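You operate a simulated robot arm through the tools that you are given. There is no shell and no other tool. Be economical: measure what you need, move in short steps, check, and stop when the job is done.

The job below is to be done with a simulated robot arm. You get a single attempt, and the scene is never put back.

Task
Grade blue-label tubs one and two on the shade wheel, in that order.
Fine: tub in the nest, wheel to the chip that matches its patch; tub one goes back, tub two stays in.

The check looks at the end state, three seconds after you hand in, the way a careful person would. Anything else that was tipped, shoved, dropped, spilled or broken makes it a failure.

Robot
A 7-joint arm with a two-finger parallel gripper, fixed in place. Base frame: the origin is at the foot of the arm, x ahead of it, y to its left, z up. Units: mm, rad, N and s.
With the tool pointing down near the work surface it reaches from about 200 to 740 mm from the base axis. Its first joint turns from -2.897 to 2.897 rad. Payload 1.57 kg.
The TCP is the grasp point between the finger pads, 30 mm short of the fingertips. In the tool frame z runs along the fingers and y along their closing line. The gripper opens to 110 mm. The fingers are 24 mm wide and 12 mm thick; the gripper's body (48 by 112 mm) begins 78 mm behind the TCP.
Orientation is that of the tool frame in the base frame, as a unit quaternion [x, y, z, w]. With the fingers straight down and closing along the base's y, the tool's x points along the base's -x, its y along +y and its z along -z.

Tools
- The arm moves only by the tool apply_moves. Its argument "series" is one flat list of numbers, 7 for each row, row after row: the shift along the tool's x, y, z in mm, then the turn, a rotation vector about the tool's x, y, z in rad, then the closure in counts, from 0 (fully open) to 255 (shut). In form: [dx, dy, dz, wx, wy, wz, gripper, dx, dy, dz, wx, wy, wz, gripper, ...]. A call has 1 to 8 rows; each row is the pose to reach, as a shift and turn from the pose commanded when the call began, along the tool's axes at that moment. A row lasts 0.2 s, in which the tool goes at most 50 mm and 0.15 rad; a call with a longer step from one row to the next is refused whole, and so is a gripper value outside its range. A pose out of reach is approached as far as the arm can. The call stops where the force on the tool passes 40 N (or 10 N more than at its start, if that is more) or the arm is blocked; 0.2 s more then pass. The fingers move at their own pace (about 45 mm/s each) and stop on an object; they squeeze with about 24 N. The grip force told is the motor's: it shows also when the fingers shut on nothing. Time passes only in rows, and 0.2 s behind the last, so rows that repeat a pose let the fingers close. It gives the time, the measured TCP pose, the force on the tool (base axes), the opening and the grip force at its end, in the units of the frame above (readings bear some noise), with the torque about the TCP (base axes, N m) and any sound that the robot's microphone picked up.
- Cameras (640 x 400 px; columns grow to the right, rows downward): "scene" is fixed at [398.8, 498.6, 1495.7]; the picture's right is [-0.58, 0.81, 0.00], its down [0.63, 0.45, -0.63] and it looks along [-0.51, -0.37, -0.77] (base axes); focal length 214 px, centre (320, 200). "wrist" rides on the gripper at [70, 16, -141] in the tool frame; the picture's right is [-0.23, 0.97, 0.00], its down [-0.86, -0.20, -0.48] and it looks along [-0.47, -0.11, 0.88] (tool axes); focal length 222 px, centre (320, 200). There is no depth. A picture from a camera that has moved, and an enlarged one, comes with that camera's place and axes in the base frame and with its lens.
- snapshot(camera): a new picture of that camera. It takes no simulated time.
- move_column(by): slides the trunk up (or, below 0, down) by that many mm; the arm rides with it, the base frame stays. It gives what a move gives, with no picture.
- zoom(camera, box): a new picture of the part [left, top, right, bottom] of that camera's present view, enlarged. It takes no simulated time.
- job_done(): hands the job in; it is judged then, once.

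Go step by step. Nothing tells you positions but the pictures and the camera data: compare them with the known pose of the tool, close in by small moves and look again before you grip or let go. The budget is 120 turns and 64 pictures, counting those below and the enlarged ones. Unless the task says otherwise, let go and move clear before handing in, and close with one line.

The tools are called after "Request:" as a command line: name --argument value ..., lists and objects as JSON in quotes. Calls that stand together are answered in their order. apply_moves: Moves the arm, as the interface text tells. Its arguments: {"type":"object","properties":{"series":{"type":"array","items":{"type":"number"}}},"required":["series"]} The other tools are called the same way: move_column (by) slides the trunk up or down; snapshot (camera) takes a picture; zoom (camera, box) takes an enlarged picture of a part of a camera's view; job_done () hands the job in.

At the start:

```text
t: 0.0
position: [218.0, 344.1, 1307.6]
ee_rot: [0.0, 1.0, 0.0, 0.0]
wrist_force: [0.1, 0.2, -0.3]
wrist_torque: [-0.01, 0.01, 0.02]
gripper_width: 110.3
gripper_force: 0.0
trunk travel left (down, up): [-525.0, 65.0]
```

scene: 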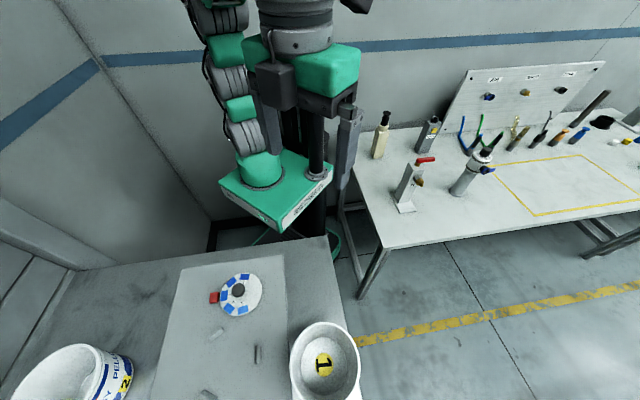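
wrist: 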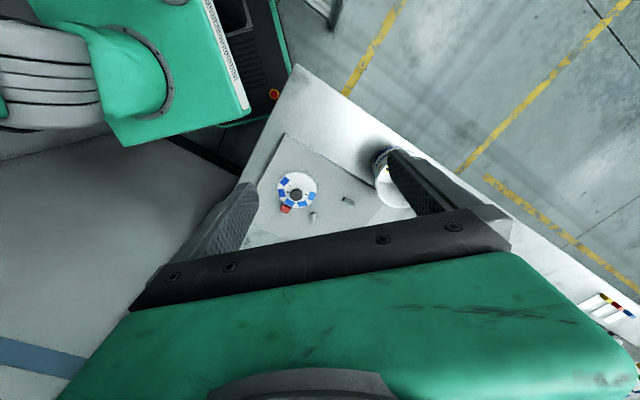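

I see a shade wheel on a board, a tub "1" with yellow sticker, and another tub "2" at the lower left. I'll enlarge the views to understand the layout before moving.

Request:
zoom --camera "scene" --box '[150, 230, 390, 400]'

Request:
zoom --camera "scene" --box '[0, 300, 160, 400]'

Request:
zoom --camera "wrist" --box '[220, 130, 440, 260]'

```text
2.35 times, centred on (270, 315) of scene
camera zoom: at [398.8, 498.6, 1495.7], right [-0.58, 0.81, 0.0], down [0.63, 0.45, -0.63], along [-0.51, -0.37, -0.77], focal length 505 px, centre (438, -71)
```

zoom: 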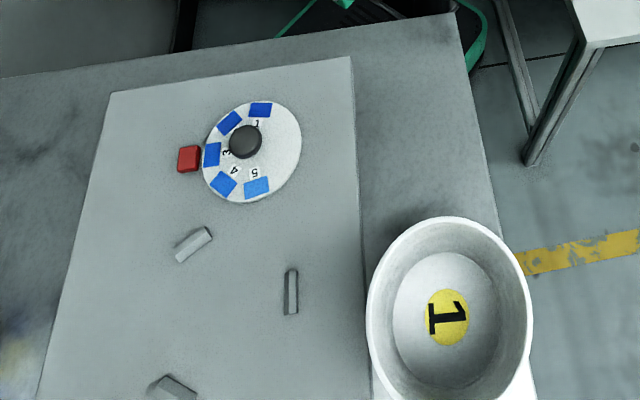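

```text
4.00 times, centred on (80, 350) of scene
camera zoom: at [398.8, 498.6, 1495.7], right [-0.58, 0.81, 0.0], down [0.63, 0.45, -0.63], along [-0.51, -0.37, -0.77], focal length 858 px, centre (1280, -400)
```

zoom: 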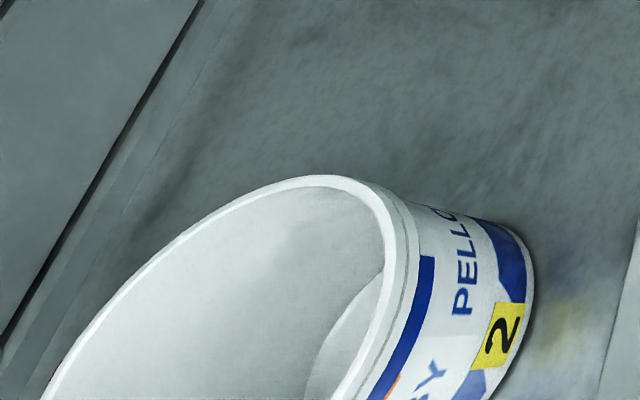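

```text
2.91 times, centred on (330, 195) of wrist
camera zoom: at [147.7, 360.3, 1448.9], right [0.23, 0.97, 0.0], down [0.86, -0.2, 0.48], along [0.47, -0.11, -0.88], focal length 646 px, centre (291, 214)
```

zoom: 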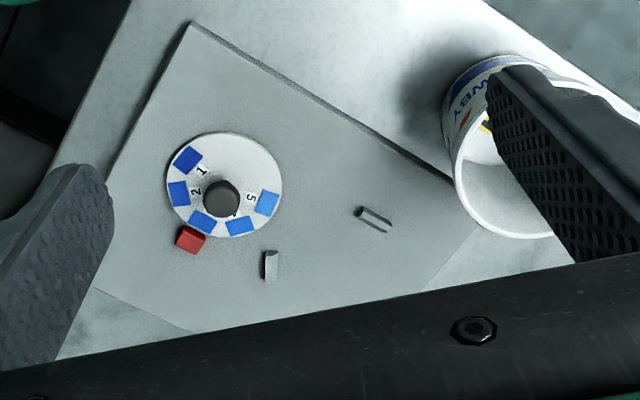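

The wheel is near (395,237), the nest of three stops is centred near (498,314), tub 1 is near (380,494) and tub 2 near (690,120). I'll move the wrist camera up and forward to survey the table.

Request:
apply_moves --series '[-40, 0, 0, 0, 0, 0, 0, -80, 0, 0, 0, 0, 0, 0, -120, 0, 0, 0, 0, 0, 0, -150, 0, 0, 0, 0, 0, 0]'

Request:
snapshot --camera "wrist"

```text
t: 1.0
position: [370.0, 344.2, 1307.6]
ee_rot: [-0.002, 1.0, 0.0, 0.001]
wrist_force: [0.3, -0.1, -0.5]
wrist_torque: [0.03, 0.01, 0.02]
gripper_width: 110.0
gripper_force: 0.0
trunk travel left (down, up): [-525.0, 65.0]
```

```text
58 pictures are left
camera wrist: at [299.5, 360.4, 1449.2], right [0.23, 0.97, 0.0], down [0.86, -0.2, 0.48], along [0.47, -0.11, -0.88], focal length 222 px, centre (320, 200)
```

wrist: 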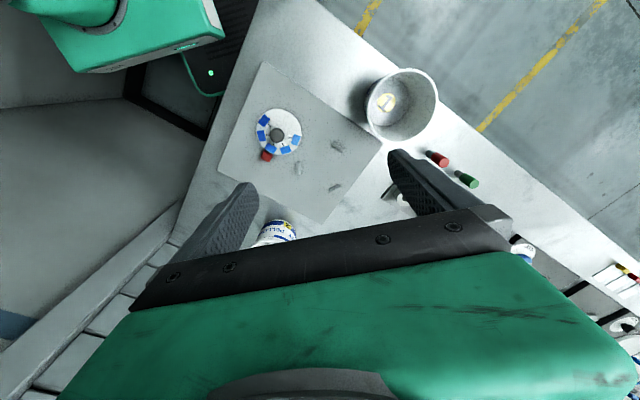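

The table holds tub 1, pens and a bottle, with tub 2 hidden behind the gripper. I'll turn the wrist to look along -y towards tub 2.

Request:
apply_moves --series '[-15, 0, 0, 0, 0, 0.14, 0, -30, 0, 0, 0, 0, 0.28, 0, -45, 0, 0, 0, 0, 0.42, 0, -60, 0, 0, 0, 0, 0.56, 0, -75, 0, 0, 0, 0, 0.7, 0, -90, 0, 0, 0, 0, 0.84, 0, -105, 0, 0, 0, 0, 0.98, 0, -120, 0, 0, 0, 0, 1.12, 0]'

Request:
snapshot --camera "wrist"

Request:
snapshot --camera "scene"

```text
t: 2.8
position: [480.2, 339.3, 1293.2]
ee_rot: [0.532, 0.847, -0.002, 0.0]
wrist_force: [0.3, 1.1, -0.2]
wrist_torque: [-0.06, 0.07, -0.01]
gripper_width: 109.7
gripper_force: 0.1
out of reach, approached as far as the arm can: row 7, 8
trunk travel left (down, up): [-525.0, 65.0]
```

```text
57 pictures are left
camera wrist: at [465.7, 408.8, 1434.4], right [0.98, 0.22, 0.0], down [0.19, -0.86, 0.48], along [0.1, -0.47, -0.88], focal length 222 px, centre (320, 200)
```

wrist: 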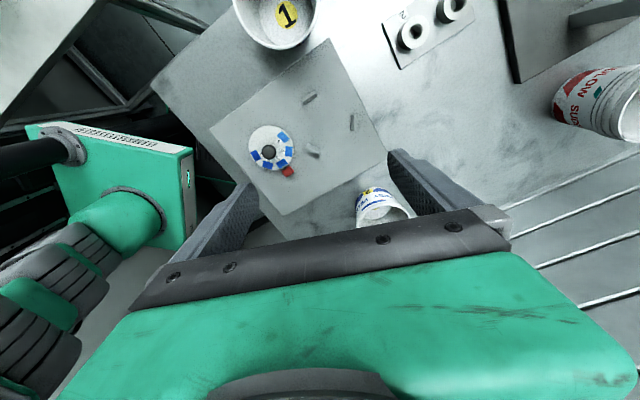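

```text
56 pictures are left
```

scene: 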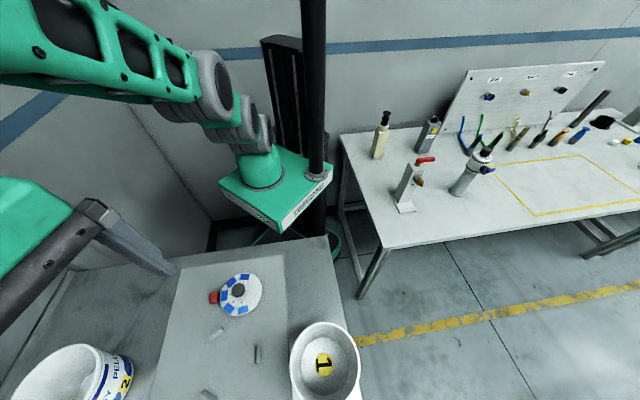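

A red-label tub sits on the far right (a decoy). I'll look closely at both blue tubs.

Request:
zoom --camera "wrist" --box '[200, 0, 360, 100]'

Request:
zoom --camera "wrist" --box '[330, 160, 430, 230]'

Request:
zoom --camera "wrist" --box '[360, 0, 640, 175]'

Request:
zoom --camera "wrist" --box '[230, 80, 390, 180]'

```text
4.00 times, centred on (280, 50) of wrist
camera zoom: at [465.7, 408.8, 1434.4], right [0.98, 0.22, 0.0], down [0.19, -0.86, 0.48], along [0.1, -0.47, -0.88], focal length 888 px, centre (480, 800)
```

zoom: 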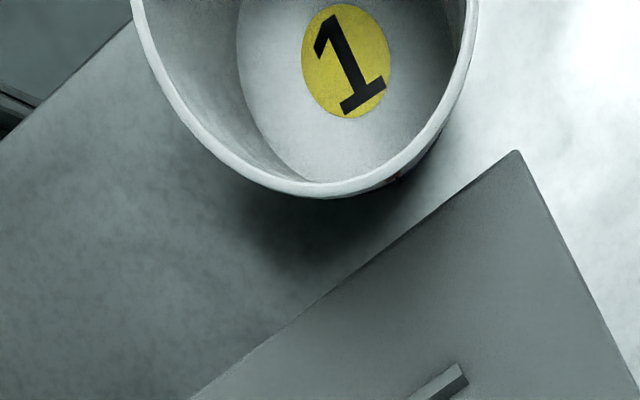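

```text
5.71 times, centred on (380, 195) of wrist
camera zoom: at [465.7, 408.8, 1434.4], right [0.98, 0.22, 0.0], down [0.19, -0.86, 0.48], along [0.1, -0.47, -0.88], focal length 1269 px, centre (-23, 229)
```

zoom: 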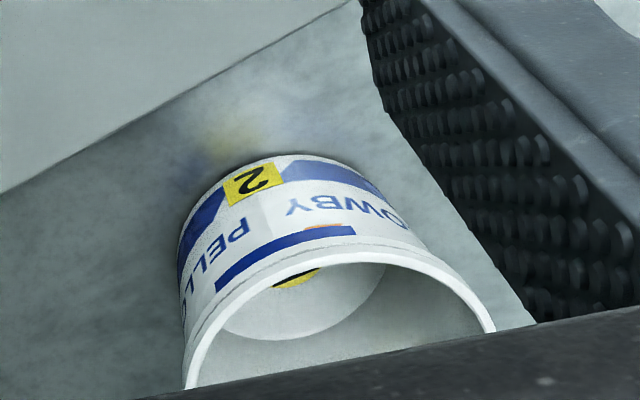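

```text
2.29 times, centred on (500, 88) of wrist
camera zoom: at [465.7, 408.8, 1434.4], right [0.98, 0.22, 0.0], down [0.19, -0.86, 0.48], along [0.1, -0.47, -0.88], focal length 508 px, centre (-91, 457)
```

zoom: 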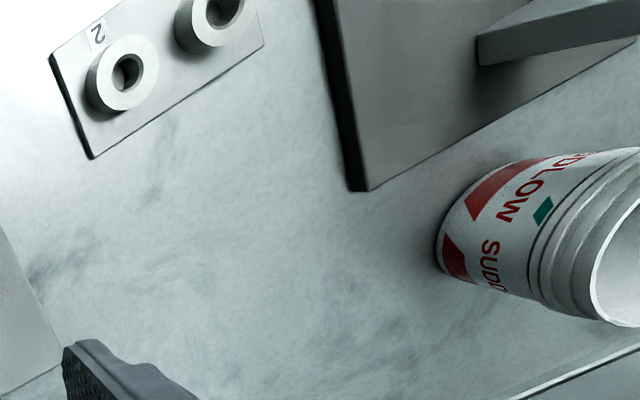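

```text
4.00 times, centred on (310, 130) of wrist
camera zoom: at [465.7, 408.8, 1434.4], right [0.98, 0.22, 0.0], down [0.19, -0.86, 0.48], along [0.1, -0.47, -0.88], focal length 888 px, centre (360, 480)
```

zoom: 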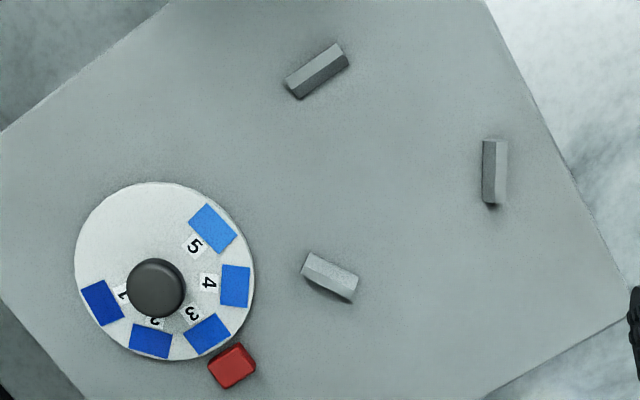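

Wheel currently has chip 3 at the red pointer. Next I go low in front of tub 1 (-x side) to read its label and patch.

Request:
apply_moves --series '[26, -18, 30, 0, 0, -0.14, 0, 53, -37, 61, 0, 0, -0.28, 0, 80, -55, 92, 0, 0, -0.42, 0, 106, -73, 122, 0, 0, -0.56, 0, 133, -92, 153, 0, 0, -0.7, 0, 160, -110, 184, 0, 0, -0.84, 0, 186, -129, 214, 0, 0, -0.98, 0, 213, -147, 245, 0, 0, -1.12, 0]'

Request:
snapshot --camera "wrist"

```text
t: 4.6
position: [252.2, 467.6, 1050.4]
ee_rot: [-0.002, 1.0, 0.0, 0.0]
wrist_force: [-0.7, -0.5, -0.6]
wrist_torque: [-0.02, 0.01, -0.01]
gripper_width: 110.1
gripper_force: 0.1
trunk travel left (down, up): [-525.0, 65.0]
```

```text
51 pictures are left
camera wrist: at [182.8, 481.9, 1191.4], right [0.22, 0.97, 0.0], down [0.86, -0.2, 0.48], along [0.47, -0.11, -0.88], focal length 222 px, centre (320, 200)
```

wrist: 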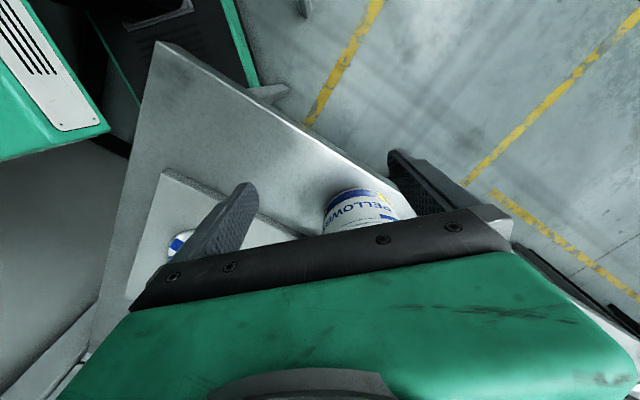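

The PELLOWBY label of tub 1 is in view; zooming in.

Request:
zoom --camera "wrist" --box '[310, 170, 430, 245]'

```text
5.33 times, centred on (370, 208) of wrist
camera zoom: at [182.8, 481.9, 1191.4], right [0.22, 0.97, 0.0], down [0.86, -0.2, 0.48], along [0.47, -0.11, -0.88], focal length 1185 px, centre (53, 160)
```

zoom: 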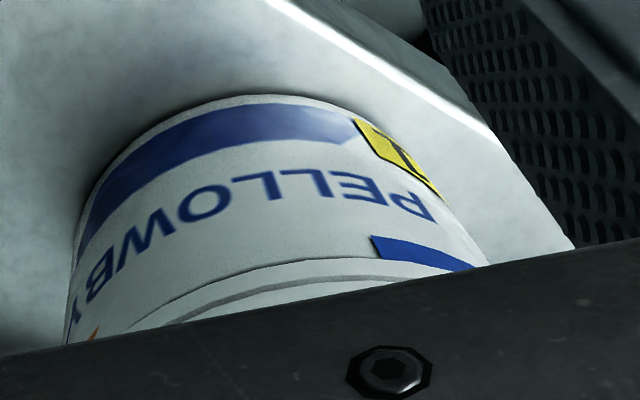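

The patch is the blue strip just under the rim, on the (-x,+y) side, above the "1" sticker. I estimate tub 1 at (382,494), rim radius about 65 at z≈1003. I'll go above its -y rim with the fingers part closed and slightly tilted to the wall's slope.

Request:
apply_moves --series '[0, 0, -40, 0, 0, 0, 60, -40, -12, -40, -0.03, 0, 0, 130, -85, -25, -40, -0.06, 0, 0, 140, -129, -36.6, -40, -0.1, 0, 0, 140]'

Request:
snapshot --camera "wrist"

Request:
zoom --camera "scene" --box '[220, 275, 420, 400]'

```text
t: 5.6
position: [382.2, 429.5, 1089.9]
ee_rot: [-0.001, 0.999, 0.05, 0.001]
wrist_force: [0.5, 0.3, 0.0]
wrist_torque: [0.0, 0.0, 0.02]
gripper_width: 49.6
gripper_force: 0.0
trunk travel left (down, up): [-525.0, 65.0]
```

```text
49 pictures are left
camera wrist: at [313.0, 430.5, 1232.7], right [0.23, 0.97, 0.1], down [0.86, -0.25, 0.46], along [0.47, -0.02, -0.88], focal length 222 px, centre (320, 200)
```

wrist: 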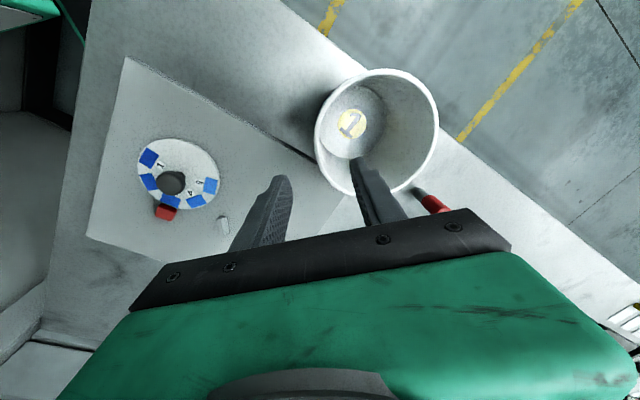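

```text
3.20 times, centred on (320, 338) of scene
camera zoom: at [398.8, 498.6, 1495.7], right [-0.58, 0.81, 0.0], down [0.63, 0.45, -0.63], along [-0.51, -0.37, -0.77], focal length 686 px, centre (320, -240)
```

zoom: 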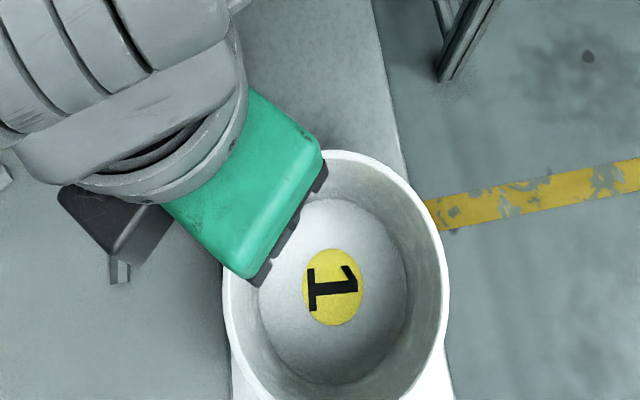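

Refined: tub 1 centre about (378,497), rim top about 1003. I'll descend along the wall with a finger on each side and look before closing.

Request:
apply_moves --series '[4, -2, 0, -0.0, 0, 0, 140, 4, -2, 30, 0, 0, 0, 140, 4, -3, 60, 0, 0, 0, 140, 4, -3, 88, 0, 0, 0, 140]'

Request:
zoom --camera "wrist" --box '[220, 40, 460, 260]'

Request:
zoom --camera "scene" --box '[220, 275, 420, 400]'

```text
t: 6.6
position: [378.7, 436.1, 1002.6]
ee_rot: [-0.001, 0.999, 0.05, 0.0]
wrist_force: [1.1, -0.2, 0.2]
wrist_torque: [0.02, -0.04, -0.04]
gripper_width: 49.5
gripper_force: 0.1
trunk travel left (down, up): [-525.0, 65.0]
```

```text
1.82 times, centred on (340, 150) of wrist
camera zoom: at [308.2, 436.7, 1144.4], right [0.23, 0.97, 0.1], down [0.86, -0.24, 0.46], along [0.47, -0.02, -0.88], focal length 404 px, centre (284, 291)
```

zoom: 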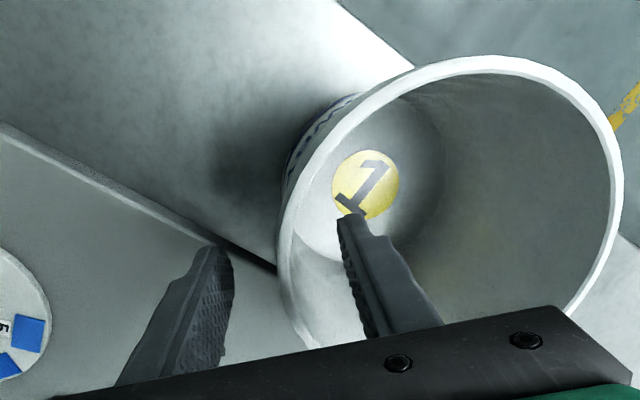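

```text
3.20 times, centred on (320, 338) of scene
camera zoom: at [398.8, 498.6, 1495.7], right [-0.58, 0.81, 0.0], down [0.63, 0.45, -0.63], along [-0.51, -0.37, -0.77], focal length 686 px, centre (320, -240)
```

zoom: 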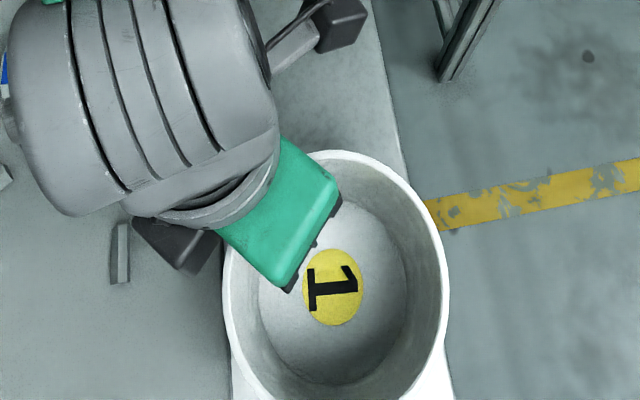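

The rim wall passes between the fingers. Closing gently now.

Request:
apply_moves --series '[0, 0, 0, 0, 0, 0, 170, 0, 0, 0, 0, 0, 0, 200, 0, 0, 0, 0, 0, 0, 255, 0, 0, 0, 0, 0, 0, 255, 0, 0, 0, 0, 0, 0, 255]'

Request:
zoom --camera "scene" --box '[220, 275, 420, 400]'

```text
t: 7.8
position: [378.8, 435.0, 1003.0]
ee_rot: [-0.001, 0.999, 0.049, 0.001]
wrist_force: [-0.2, -0.2, -0.1]
wrist_torque: [-0.03, -0.02, -0.03]
gripper_width: 1.9
gripper_force: 23.7
trunk travel left (down, up): [-525.0, 65.0]
```

```text
3.20 times, centred on (320, 338) of scene
camera zoom: at [398.8, 498.6, 1495.7], right [-0.58, 0.81, 0.0], down [0.63, 0.45, -0.63], along [-0.51, -0.37, -0.77], focal length 686 px, centre (320, -240)
```

zoom: 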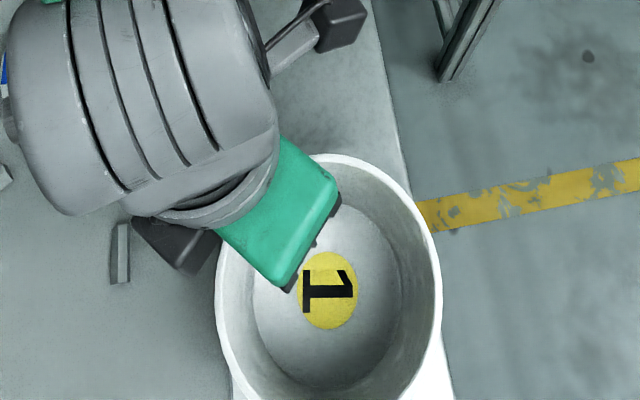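

Gripped (wall 1.9 mm); closing shifted the tub about 4 mm, which I'll undo on return. Lifting slowly.

Request:
apply_moves --series '[0, 1, -10, 0, 0, 0, 255, 0, 2, -20, 0, 0, 0, 255, 0, 4, -40, 0, 0, 0, 255, 0, 6, -60, 0, 0, 0, 255, 0, 8, -80, 0, 0, 0, 255]'

Request:
snapshot --camera "scene"

Request:
snapshot --camera "wrist"

```text
t: 9.0
position: [378.7, 435.8, 1083.8]
ee_rot: [0.0, 0.999, 0.05, 0.0]
wrist_force: [-0.8, -0.1, -0.1]
wrist_torque: [-0.04, 0.0, -0.01]
gripper_width: 2.0
gripper_force: 23.7
trunk travel left (down, up): [-525.0, 65.0]
```

```text
44 pictures are left
```

scene: 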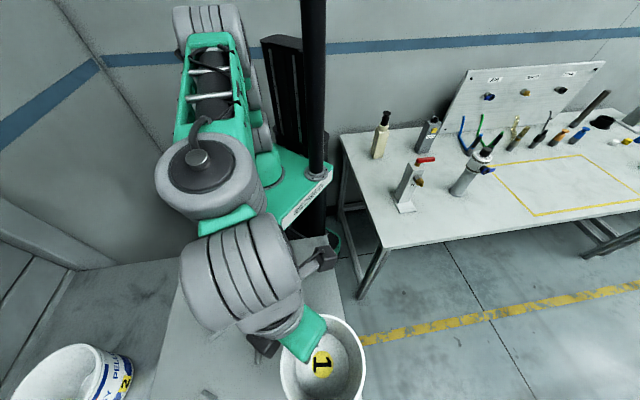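

```text
43 pictures are left
camera wrist: at [308.8, 436.3, 1225.3], right [0.23, 0.97, 0.1], down [0.86, -0.25, 0.46], along [0.47, -0.02, -0.88], focal length 222 px, centre (320, 200)
```

wrist: 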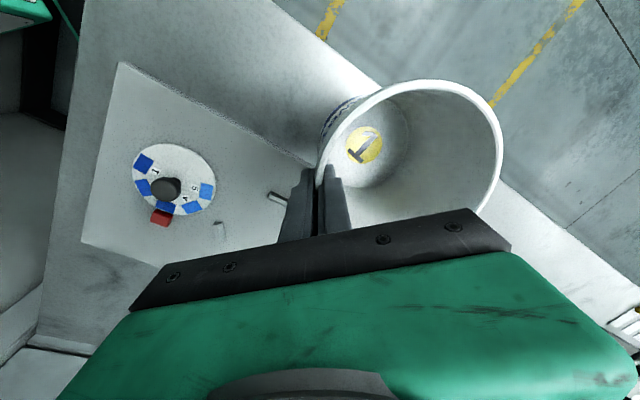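

Tub 1 is lifted securely. I'll carry it to above the nest (centre about (496,320)) and check with the scene camera.

Request:
apply_moves --series '[-22, -34, -3.4, 0, 0, 0, 255, -45, -69, -6.9, 0, 0, 0, 255, -68, -104, -10.4, 0, 0, 0, 255, -91, -139, -13.9, 0, 0, 0, 255, -114, -174, -17.4, 0, 0, 0, 255, -114, -174, -17.4, 0, 0, 0, 255]'

Request:
zoom --camera "scene" --box '[140, 240, 340, 400]'

Request:
snapshot --camera "wrist"

```text
t: 10.4
position: [494.1, 259.7, 1083.1]
ee_rot: [-0.001, 0.999, 0.05, 0.0]
wrist_force: [-0.5, 0.3, -0.6]
wrist_torque: [-0.01, -0.03, 0.01]
gripper_width: 1.9
gripper_force: 23.4
trunk travel left (down, up): [-525.0, 65.0]
```

```text
2.50 times, centred on (240, 320) of scene
camera zoom: at [398.8, 498.6, 1495.7], right [-0.58, 0.81, 0.0], down [0.63, 0.45, -0.63], along [-0.51, -0.37, -0.77], focal length 536 px, centre (520, -100)
```

zoom: 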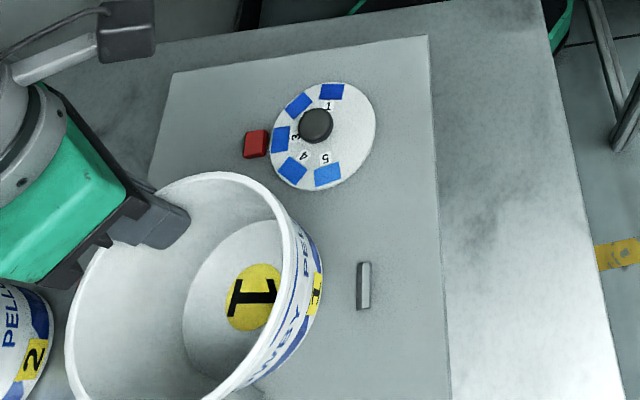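

```text
41 pictures are left
camera wrist: at [423.4, 260.8, 1225.6], right [0.23, 0.97, 0.1], down [0.86, -0.24, 0.46], along [0.47, -0.02, -0.88], focal length 222 px, centre (320, 200)
```

wrist: 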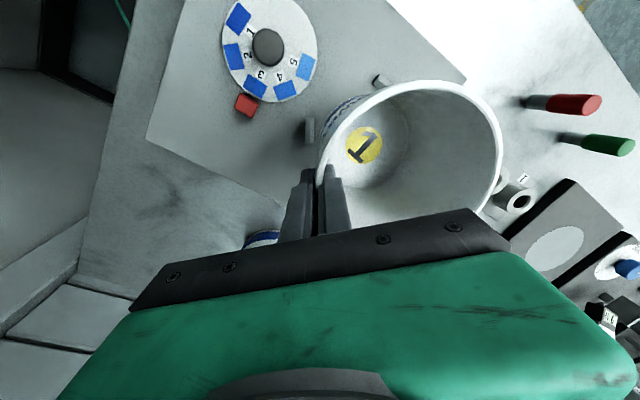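

The tub hangs over the nest with about 3 mm x offset. I'll lower to about 30 mm above the board and look again.

Request:
apply_moves --series '[2, -2.5, 25, 0, 0, 0, 255, 2, -4, 46, 0, 0, 0, 255, 2, -4, 46, 0, 0, 0, 255]'

Request:
zoom --camera "scene" --box '[140, 275, 300, 400]'

Request:
zoom --camera "wrist" --box '[220, 20, 540, 220]'

```text
t: 11.2
position: [489.8, 260.6, 1037.3]
ee_rot: [0.0, 0.999, 0.05, 0.0]
wrist_force: [0.0, -0.2, 0.1]
wrist_torque: [-0.05, 0.04, 0.02]
gripper_width: 2.0
gripper_force: 23.4
trunk travel left (down, up): [-525.0, 65.0]
```

```text
3.20 times, centred on (220, 338) of scene
camera zoom: at [398.8, 498.6, 1495.7], right [-0.58, 0.81, 0.0], down [0.63, 0.45, -0.63], along [-0.51, -0.37, -0.77], focal length 686 px, centre (640, -240)
```

zoom: 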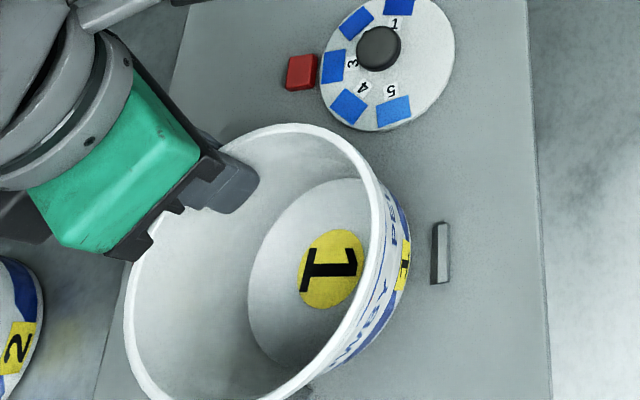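

```text
2.00 times, centred on (380, 120) of wrist
camera zoom: at [420.7, 261.5, 1179.3], right [0.23, 0.97, 0.1], down [0.86, -0.25, 0.46], along [0.47, -0.02, -0.88], focal length 444 px, centre (200, 360)
```

zoom: 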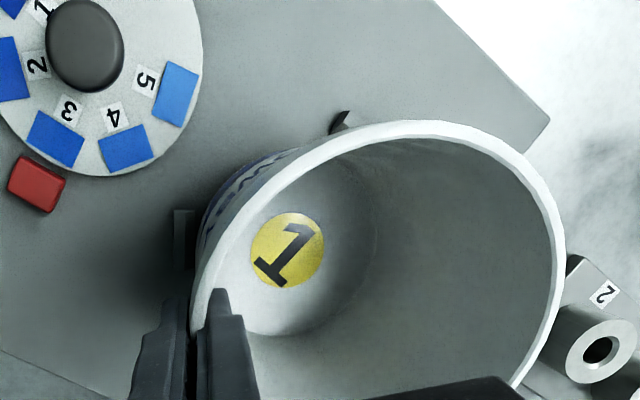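

Tub is about (495,319), nest about (496,321). I'll nudge and lower to just above the board.

Request:
apply_moves --series '[-1, 0, 10, 0, 0, 0, 255, -1, 0, 20, 0, 0, 0, 255, -1, 0, 24, 0, 0, 0, 255, -1, 0, 24, 0, 0, 0, 255]'

Request:
zoom --camera "scene" --box '[140, 275, 300, 400]'

```text
t: 12.2
position: [491.9, 262.9, 1015.2]
ee_rot: [0.0, 0.999, 0.052, 0.003]
wrist_force: [2.5, 0.6, 22.6]
wrist_torque: [0.39, -0.17, -0.03]
gripper_width: 2.4
gripper_force: 23.9
trunk travel left (down, up): [-525.0, 65.0]
```

```text
3.20 times, centred on (220, 338) of scene
camera zoom: at [398.8, 498.6, 1495.7], right [-0.58, 0.81, 0.0], down [0.63, 0.45, -0.63], along [-0.51, -0.37, -0.77], focal length 686 px, centre (640, -240)
```

zoom: 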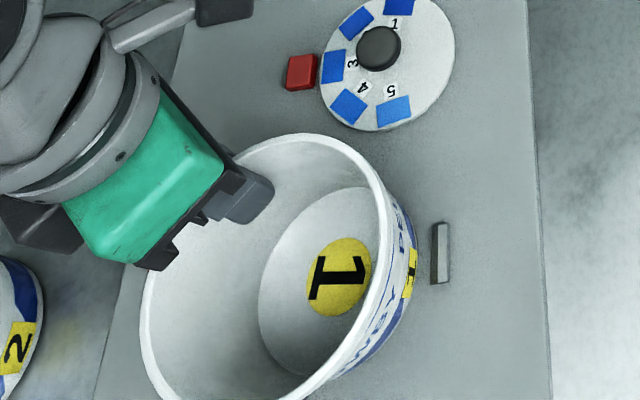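

Contact force 22 N at TCP z 1015 with load near the grip side, so the base is on the board (board about 12 mm thick). The gap to stop B looks about 9 mm, so I'll lift slightly, shift towards it, and set down more softly.

Request:
apply_moves --series '[0, 0.8, -8, 0, 0, 0, 255, 4, 3.8, -8, 0, 0, 0, 255, 4, 3.4, -4, 0, 0, 0, 255, 4, 3.2, -2, 0, 0, 0, 255, 4, 3.2, -2, 0, 0, 0, 255]'

Request:
zoom --camera "scene" --box '[140, 275, 300, 400]'

```text
t: 13.4
position: [488.1, 265.4, 1016.2]
ee_rot: [-0.002, 0.999, 0.051, 0.0]
wrist_force: [-3.3, -0.6, 7.0]
wrist_torque: [0.06, 0.03, 0.04]
gripper_width: 2.1
gripper_force: 23.9
trunk travel left (down, up): [-525.0, 65.0]
```

```text
3.20 times, centred on (220, 338) of scene
camera zoom: at [398.8, 498.6, 1495.7], right [-0.58, 0.81, 0.0], down [0.63, 0.45, -0.63], along [-0.51, -0.37, -0.77], focal length 686 px, centre (640, -240)
```

zoom: 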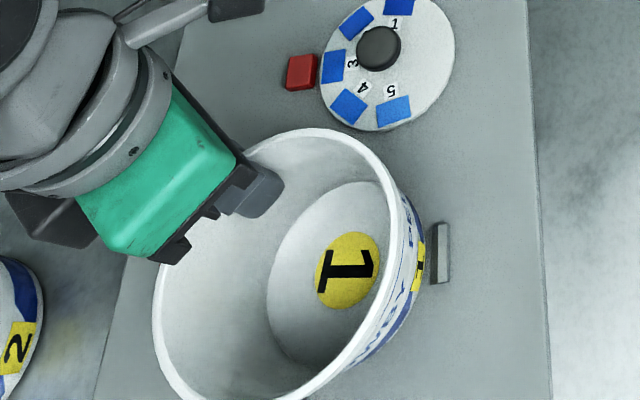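

The tub is now close to stop B with light contact. I'll release, rise along the wall and inspect.

Request:
apply_moves --series '[0, 0, 0, 0, 0, 0, 220, 0, 0, 0, 0, 0, 0, 180, 0, 0, 0, 0, 0, 0, 160, 0, 0, 0, 0, 0, 0, 150, 0, 0, -30, 0, 0, 0, 150, 0, 0, -60, 0, 0, 0, 150, 0, -20, -100, 0, 0, 0, 150]'

Request:
zoom --camera "scene" --box '[140, 240, 340, 400]'

Request:
snapshot --camera "wrist"

```text
t: 15.0
position: [487.0, 236.0, 1114.8]
ee_rot: [0.001, 0.999, 0.05, 0.0]
wrist_force: [-0.2, -1.1, 0.1]
wrist_torque: [0.0, -0.02, 0.02]
gripper_width: 45.3
gripper_force: 0.0
trunk travel left (down, up): [-525.0, 65.0]
```

```text
2.50 times, centred on (240, 320) of scene
camera zoom: at [398.8, 498.6, 1495.7], right [-0.58, 0.81, 0.0], down [0.63, 0.45, -0.63], along [-0.51, -0.37, -0.77], focal length 536 px, centre (520, -100)
```

zoom: 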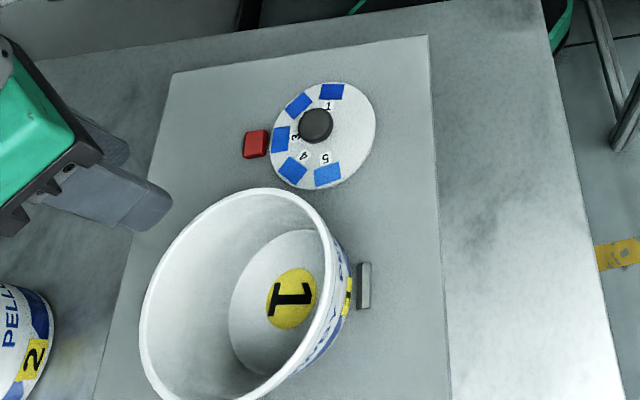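

```text
35 pictures are left
camera wrist: at [417.7, 236.8, 1256.3], right [0.23, 0.97, 0.1], down [0.86, -0.25, 0.46], along [0.47, -0.02, -0.88], focal length 222 px, centre (320, 200)
```

wrist: 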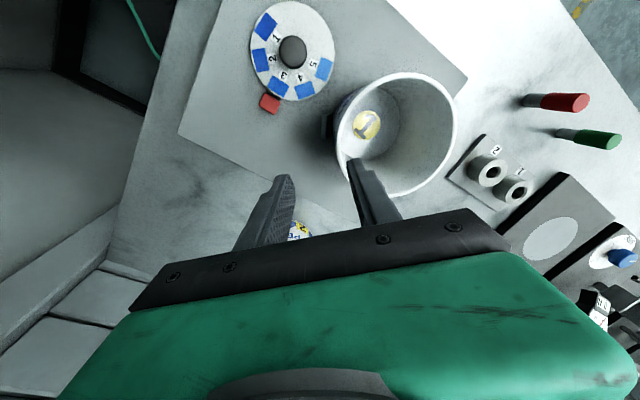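

Tub 1 sits in the nest (sticker centre matches the nest centre). I'll zoom in on its patch together with the chips for a colour comparison.

Request:
zoom --camera "scene" --box '[240, 310, 300, 385]'

Request:
zoom --camera "wrist" --box '[300, 50, 480, 210]'

```text
5.33 times, centred on (270, 348) of scene
camera zoom: at [398.8, 498.6, 1495.7], right [-0.58, 0.81, 0.0], down [0.63, 0.45, -0.63], along [-0.51, -0.37, -0.77], focal length 1144 px, centre (587, -587)
```

zoom: 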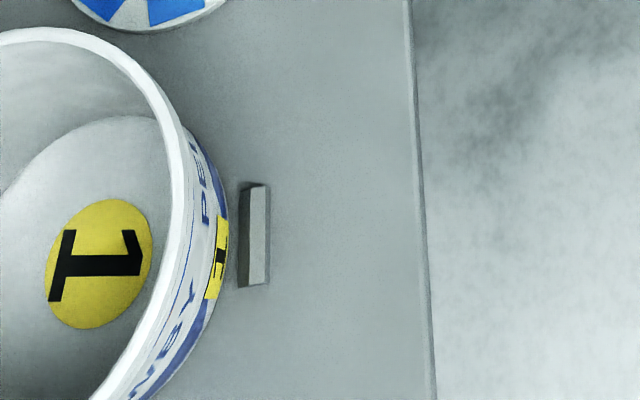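

```text
2.50 times, centred on (390, 130) of wrist
camera zoom: at [417.7, 236.8, 1256.3], right [0.23, 0.97, 0.1], down [0.86, -0.25, 0.46], along [0.47, -0.02, -0.88], focal length 555 px, centre (145, 375)
```

zoom: 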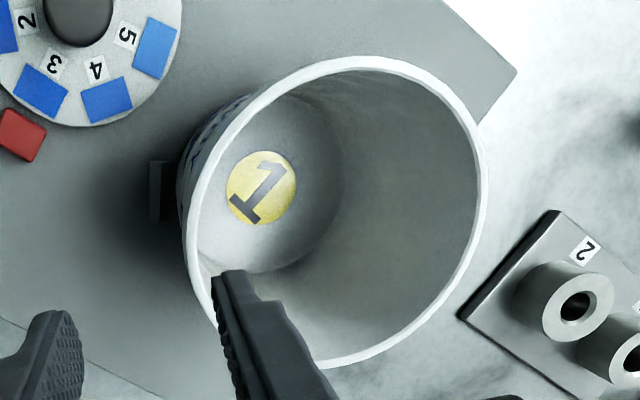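

Tub 1 is well seated. I'll swing the wrist camera to the (-x,+y) side, tilted, so the patch and chips show in one picture.

Request:
apply_moves --series '[14, 25, 6, 0.016, -0.006, 0.131, 150, 28, 50, 12, 0.031, -0.013, 0.261, 100, 41, 75, 18, 0.047, -0.02, 0.392, 50, 55, 100, 24, 0.063, -0.026, 0.523, 0, 68, 125, 30, 0.078, -0.032, 0.653, 0, 82, 149, 35, 0.094, -0.039, 0.784, 0]'

Request:
apply_moves --series '[0, 0, 6, 0, -0.11, 0, 0, 0, 0, 12, 0, -0.22, 0, 0, 0, 0, 18, 0, -0.33, 0, 0]'

Request:
snapshot --camera "wrist"

```text
t: 16.4
position: [404.2, 388.5, 1092.2]
ee_rot: [0.383, 0.924, 0.0, 0.0]
wrist_force: [0.4, 0.1, -0.5]
wrist_torque: [-0.01, -0.01, 0.01]
gripper_width: 109.9
gripper_force: 0.1
trunk travel left (down, up): [-525.0, 65.0]
```

```text
t: 17.2
position: [405.7, 389.5, 1074.4]
ee_rot: [0.376, 0.912, -0.062, 0.151]
wrist_force: [-0.9, 0.2, -0.4]
wrist_torque: [-0.01, -0.05, 0.01]
gripper_width: 110.0
gripper_force: 0.1
trunk travel left (down, up): [-525.0, 65.0]
```

```text
32 pictures are left
camera wrist: at [337.0, 478.0, 1185.6], right [0.84, 0.54, 0.07], down [0.32, -0.6, 0.73], along [0.44, -0.59, -0.68], focal length 222 px, centre (320, 200)
```

wrist: 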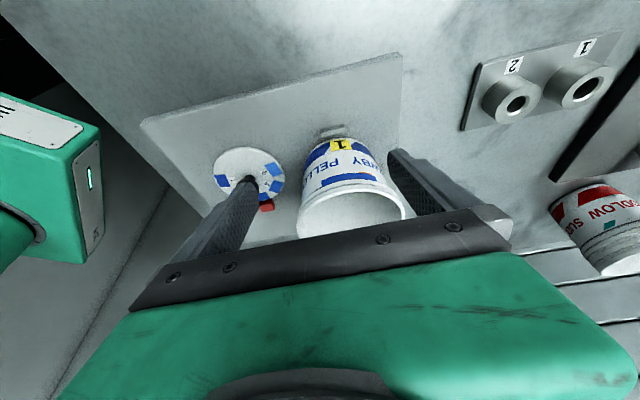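

Both the patch and wheel are visible. I'll zoom to compare the shades.

Request:
zoom --camera "wrist" --box '[205, 120, 405, 245]'

Request:
zoom --camera "wrist" --box '[290, 130, 390, 200]'

```text
3.20 times, centred on (305, 182) of wrist
camera zoom: at [337.0, 478.0, 1185.6], right [0.84, 0.54, 0.07], down [0.32, -0.6, 0.73], along [0.44, -0.59, -0.68], focal length 711 px, centre (368, 256)
```

zoom: 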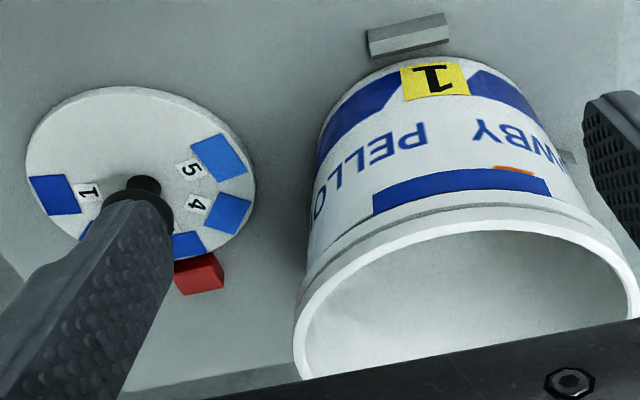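

```text
5.71 times, centred on (340, 165) of wrist
camera zoom: at [337.0, 478.0, 1185.6], right [0.84, 0.54, 0.07], down [0.32, -0.6, 0.73], along [0.44, -0.59, -0.68], focal length 1269 px, centre (206, 400)
```

zoom: 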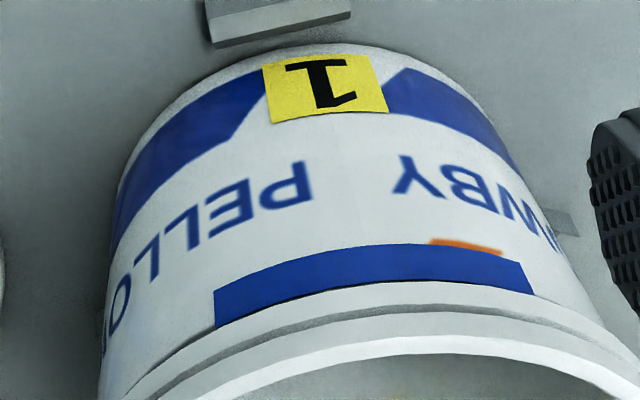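

The patch is a mid-to-dark blue, but the finger hides chips 2–3. I'll tilt the view further so both sit above the fingers.

Request:
apply_moves --series '[-7, 0, -19, 0, -0.13, 0, 0, -13, 0, -38, 0, -0.26, 0, 0, -13, 0, -38, 0, -0.26, 0, 0]'

Request:
zoom --camera "wrist" --box '[215, 80, 395, 192]'

```text
t: 18.0
position: [390.4, 327.1, 1106.8]
ee_rot: [0.366, 0.884, -0.109, 0.269]
wrist_force: [-0.4, -2.5, 0.8]
wrist_torque: [0.2, 0.02, 0.09]
gripper_width: 110.1
gripper_force: 0.1
out of reach, approached as far as the arm can: row 1, 2, 3
trunk travel left (down, up): [-525.0, 65.0]
```

```text
3.56 times, centred on (305, 136) of wrist
camera zoom: at [304.6, 435.2, 1186.4], right [0.82, 0.56, 0.13], down [0.17, -0.46, 0.87], along [0.54, -0.69, -0.47], focal length 790 px, centre (373, 428)
```

zoom: 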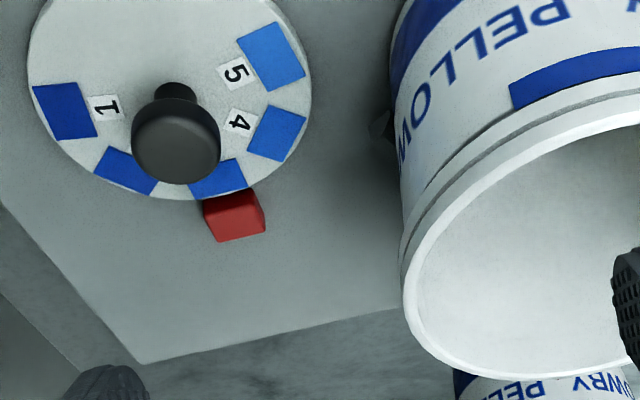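

Good view of all chips and the patch's left end. Two close zooms for the shade.

Request:
zoom --camera "wrist" --box '[350, 85, 400, 120]'

Request:
zoom --camera "wrist" --box '[220, 80, 310, 140]'

```text
11.43 times, centred on (375, 102) of wrist
camera zoom: at [304.6, 435.2, 1186.4], right [0.82, 0.56, 0.13], down [0.17, -0.46, 0.87], along [0.54, -0.69, -0.47], focal length 2538 px, centre (-309, 1314)
```

zoom: 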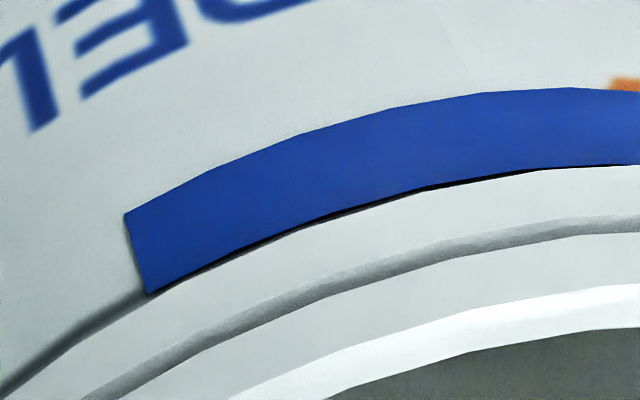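

```text
6.67 times, centred on (265, 110) of wrist
camera zoom: at [304.6, 435.2, 1186.4], right [0.82, 0.56, 0.13], down [0.17, -0.46, 0.87], along [0.54, -0.69, -0.47], focal length 1481 px, centre (687, 800)
```

zoom: 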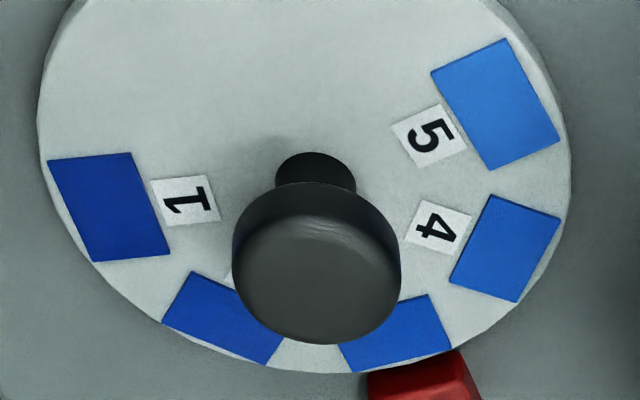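

The patch lies between chip 2 and 3 in tone because the wall is shaded differently. I'll regrip the tub, lift it and tilt the patch towards the light for a fair comparison. First I level the tool.

Request:
apply_moves --series '[-4, 0, -6, 0, 0.14, 0, 0, -8, 0, -12, 0, 0.28, 0, 0, -12, 0, -18, 0, 0.42, 0, 0, -16, 0, -25, 0, 0.56, 0, 0, -16, 0, -25, 0, 0.57, 0, 0]'

```text
t: 19.2
position: [392.0, 334.0, 1133.2]
ee_rot: [0.383, 0.924, -0.003, 0.009]
wrist_force: [-0.3, 0.3, 0.1]
wrist_torque: [-0.01, -0.02, 0.03]
gripper_width: 110.1
gripper_force: 0.1
trunk travel left (down, up): [-525.0, 65.0]
```

Request:
apply_moves --series '[-20, 2.4, 8, -0.016, 0.006, -0.131, 0, -40, 4.8, 16, -0.031, 0.013, -0.261, 40, -60, 7.2, 24, -0.047, 0.02, -0.392, 90, -80, 9.6, 32, -0.063, 0.026, -0.523, 130, -100, 12, 40, -0.078, 0.032, -0.653, 145, -121, 14.5, 48, -0.094, 0.039, -0.784, 145, -121, 14.5, 48, -0.094, 0.039, -0.784, 145]'

Request:
zoom --camera "wrist" --box '[220, 40, 460, 260]'

```text
t: 20.8
position: [489.9, 257.5, 1088.5]
ee_rot: [-0.001, 0.999, 0.043, 0.006]
wrist_force: [-0.3, 0.2, 0.2]
wrist_torque: [-0.03, 0.01, -0.01]
gripper_width: 47.1
gripper_force: 0.1
trunk travel left (down, up): [-525.0, 65.0]
```

```text
1.82 times, centred on (340, 150) of wrist
camera zoom: at [416.6, 261.7, 1229.1], right [0.22, 0.97, 0.09], down [0.85, -0.24, 0.47], along [0.48, -0.03, -0.88], focal length 404 px, centre (284, 291)
```

zoom: 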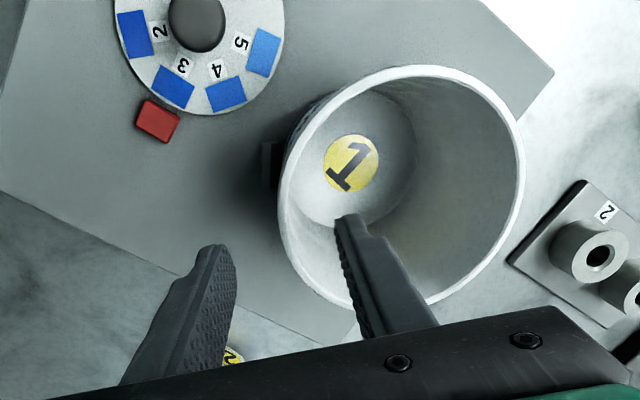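

Aligned over the same rim spot. Descend and grip.

Request:
apply_moves --series '[2, 1, 36, -0.007, 0, 0, 145, 2, 1.5, 71, -0.014, 0, 0, 145, 2, 1.5, 71, -0.014, 0, 0, 180, 2, 1.5, 71, -0.014, 0, 0, 255, 2, 1.5, 71, -0.014, 0, 0, 255, 2, 1.5, 71, -0.014, 0, 0, 255, 2, 1.5, 71, -0.014, 0, 0, 255]'

Request:
apply_moves --series '[0, 3, -30, 0, 0, 0, 255, 0, 7, -70, 0, 0, 0, 255, 0, 11, -110, 0, 0, 0, 255, 0, 11, -110, -0.14, 0, 0, 255, 0, 11, -110, -0.28, 0, 0, 255, 0, 11, -110, -0.42, 0, 0, 255, 0, 11, -110, -0.56, 0, 0, 255, 0, 11, -110, -0.7, 0, 0, 255]'

Request:
snapshot --camera "scene"

```text
t: 22.4
position: [487.7, 266.6, 1016.1]
ee_rot: [0.0, 0.999, 0.05, 0.007]
wrist_force: [0.4, -0.2, 0.2]
wrist_torque: [0.02, 0.0, -0.02]
gripper_width: 2.1
gripper_force: 23.6
trunk travel left (down, up): [-525.0, 65.0]
```

```text
t: 24.2
position: [486.3, 266.1, 1129.9]
ee_rot: [-0.003, 0.921, 0.391, 0.007]
wrist_force: [0.5, -0.3, -0.4]
wrist_torque: [-0.01, 0.0, 0.03]
gripper_width: 1.8
gripper_force: 23.0
trunk travel left (down, up): [-525.0, 65.0]
```

```text
25 pictures are left
```

scene: 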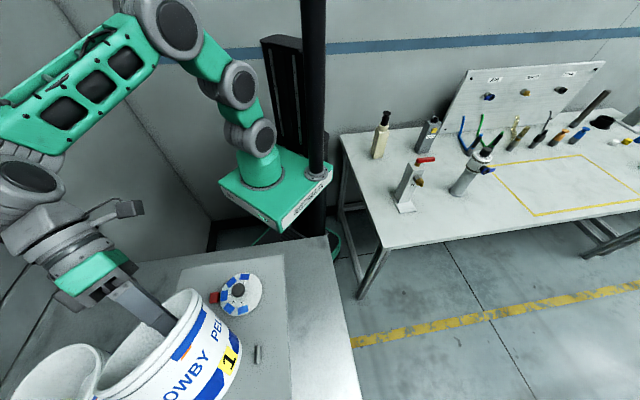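

The patch now faces up beside the wheel. Zoom for comparison.

Request:
zoom --camera "scene" --box '[165, 265, 275, 365]'

```text
4.00 times, centred on (220, 315) of scene
camera zoom: at [398.8, 498.6, 1495.7], right [-0.58, 0.81, 0.0], down [0.63, 0.45, -0.63], along [-0.51, -0.37, -0.77], focal length 858 px, centre (720, -260)
```

zoom: 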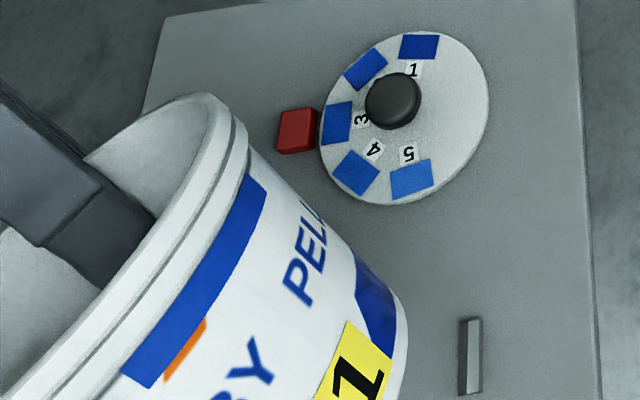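

Request:
zoom --camera "scene" --box '[190, 270, 254, 318]'

```text
8.33 times, centred on (222, 294) of scene
camera zoom: at [398.8, 498.6, 1495.7], right [-0.58, 0.81, 0.0], down [0.63, 0.45, -0.63], along [-0.51, -0.37, -0.77], focal length 1787 px, centre (1137, -583)
```

zoom: 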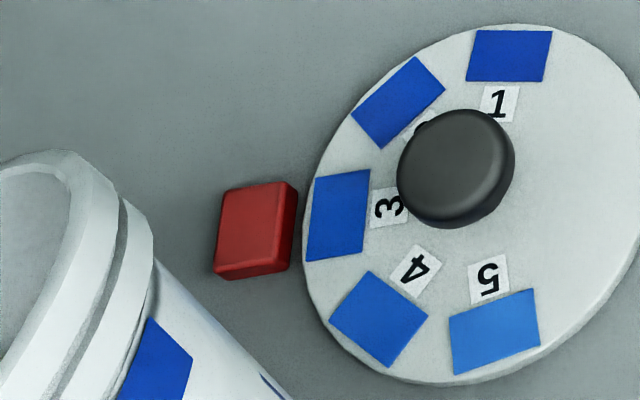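

The patch's lit face isn't parallel to the chips yet; I'll tilt further so that the end with the orange mark faces straight up.

Request:
apply_moves --series '[0, 0, 0, -0.13, 0, 0, 255, 0, 0, 0, -0.26, 0, 0, 255, 0, 0, 0, -0.39, 0, 0, 255, 0, 0, 0, -0.52, 0, 0, 255, 0, 0, 0, -0.64, 0, 0, 255]'

Request:
zoom --camera "scene" --box '[150, 260, 290, 380]'

```text
t: 25.4
position: [486.7, 266.3, 1129.8]
ee_rot: [-0.005, 0.801, 0.599, 0.005]
wrist_force: [-0.2, -0.1, 0.1]
wrist_torque: [-0.01, 0.02, -0.01]
gripper_width: 1.8
gripper_force: 23.4
out of reach, approached as far as the arm can: row 5
trunk travel left (down, up): [-525.0, 65.0]
```

```text
3.33 times, centred on (220, 320) of scene
camera zoom: at [398.8, 498.6, 1495.7], right [-0.58, 0.81, 0.0], down [0.63, 0.45, -0.63], along [-0.51, -0.37, -0.77], focal length 715 px, centre (653, -200)
```

zoom: 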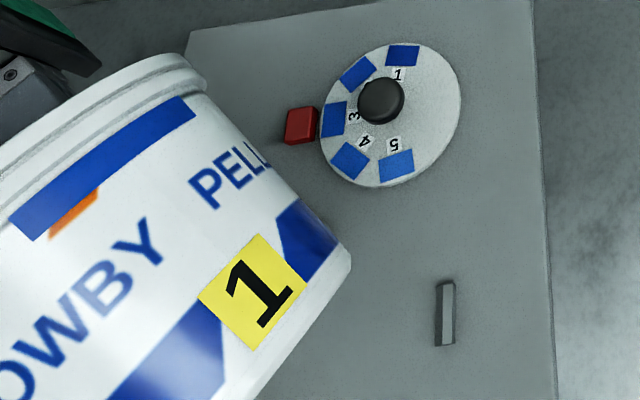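

Request:
zoom --camera "scene" --box '[164, 268, 252, 320]'

```text
7.27 times, centred on (208, 294) of scene
camera zoom: at [398.8, 498.6, 1495.7], right [-0.58, 0.81, 0.0], down [0.63, 0.45, -0.63], along [-0.51, -0.37, -0.77], focal length 1560 px, centre (1134, -484)
```

zoom: 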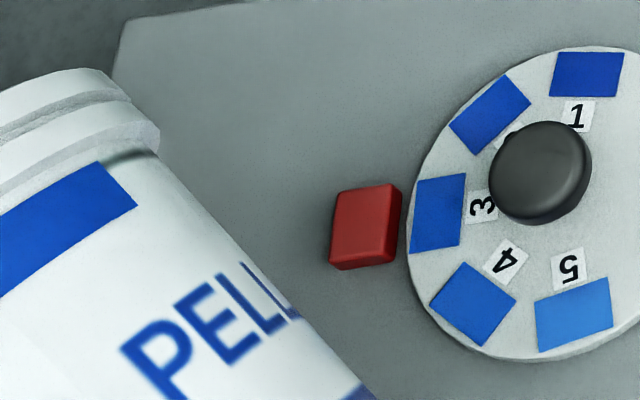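

Request:
zoom --camera "scene" --box '[166, 291, 182, 301]'

Request:
zoom --camera "scene" --box '[222, 272, 254, 292]'

```text
16.00 times, centred on (174, 296) of scene
camera zoom: at [398.8, 498.6, 1495.7], right [-0.58, 0.81, 0.0], down [0.63, 0.45, -0.63], along [-0.51, -0.37, -0.77], focal length 3432 px, centre (2656, -1336)
```

zoom: 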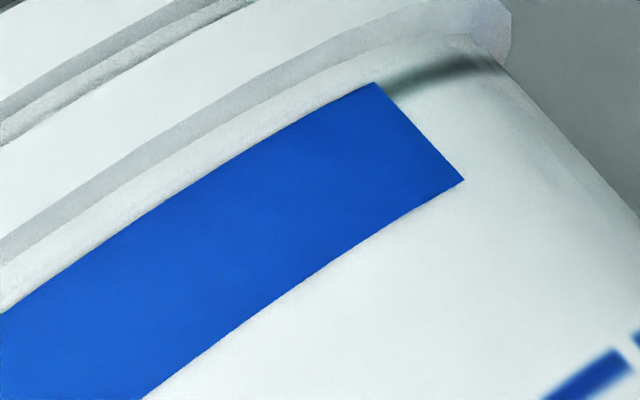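

```text
16.00 times, centred on (238, 282) of scene
camera zoom: at [398.8, 498.6, 1495.7], right [-0.58, 0.81, 0.0], down [0.63, 0.45, -0.63], along [-0.51, -0.37, -0.77], focal length 3432 px, centre (1632, -1112)
```

zoom: 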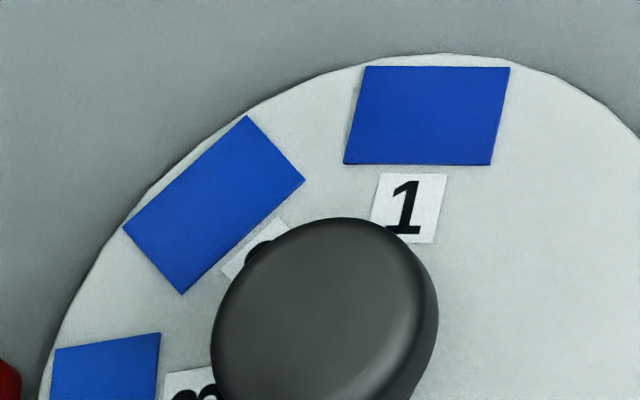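

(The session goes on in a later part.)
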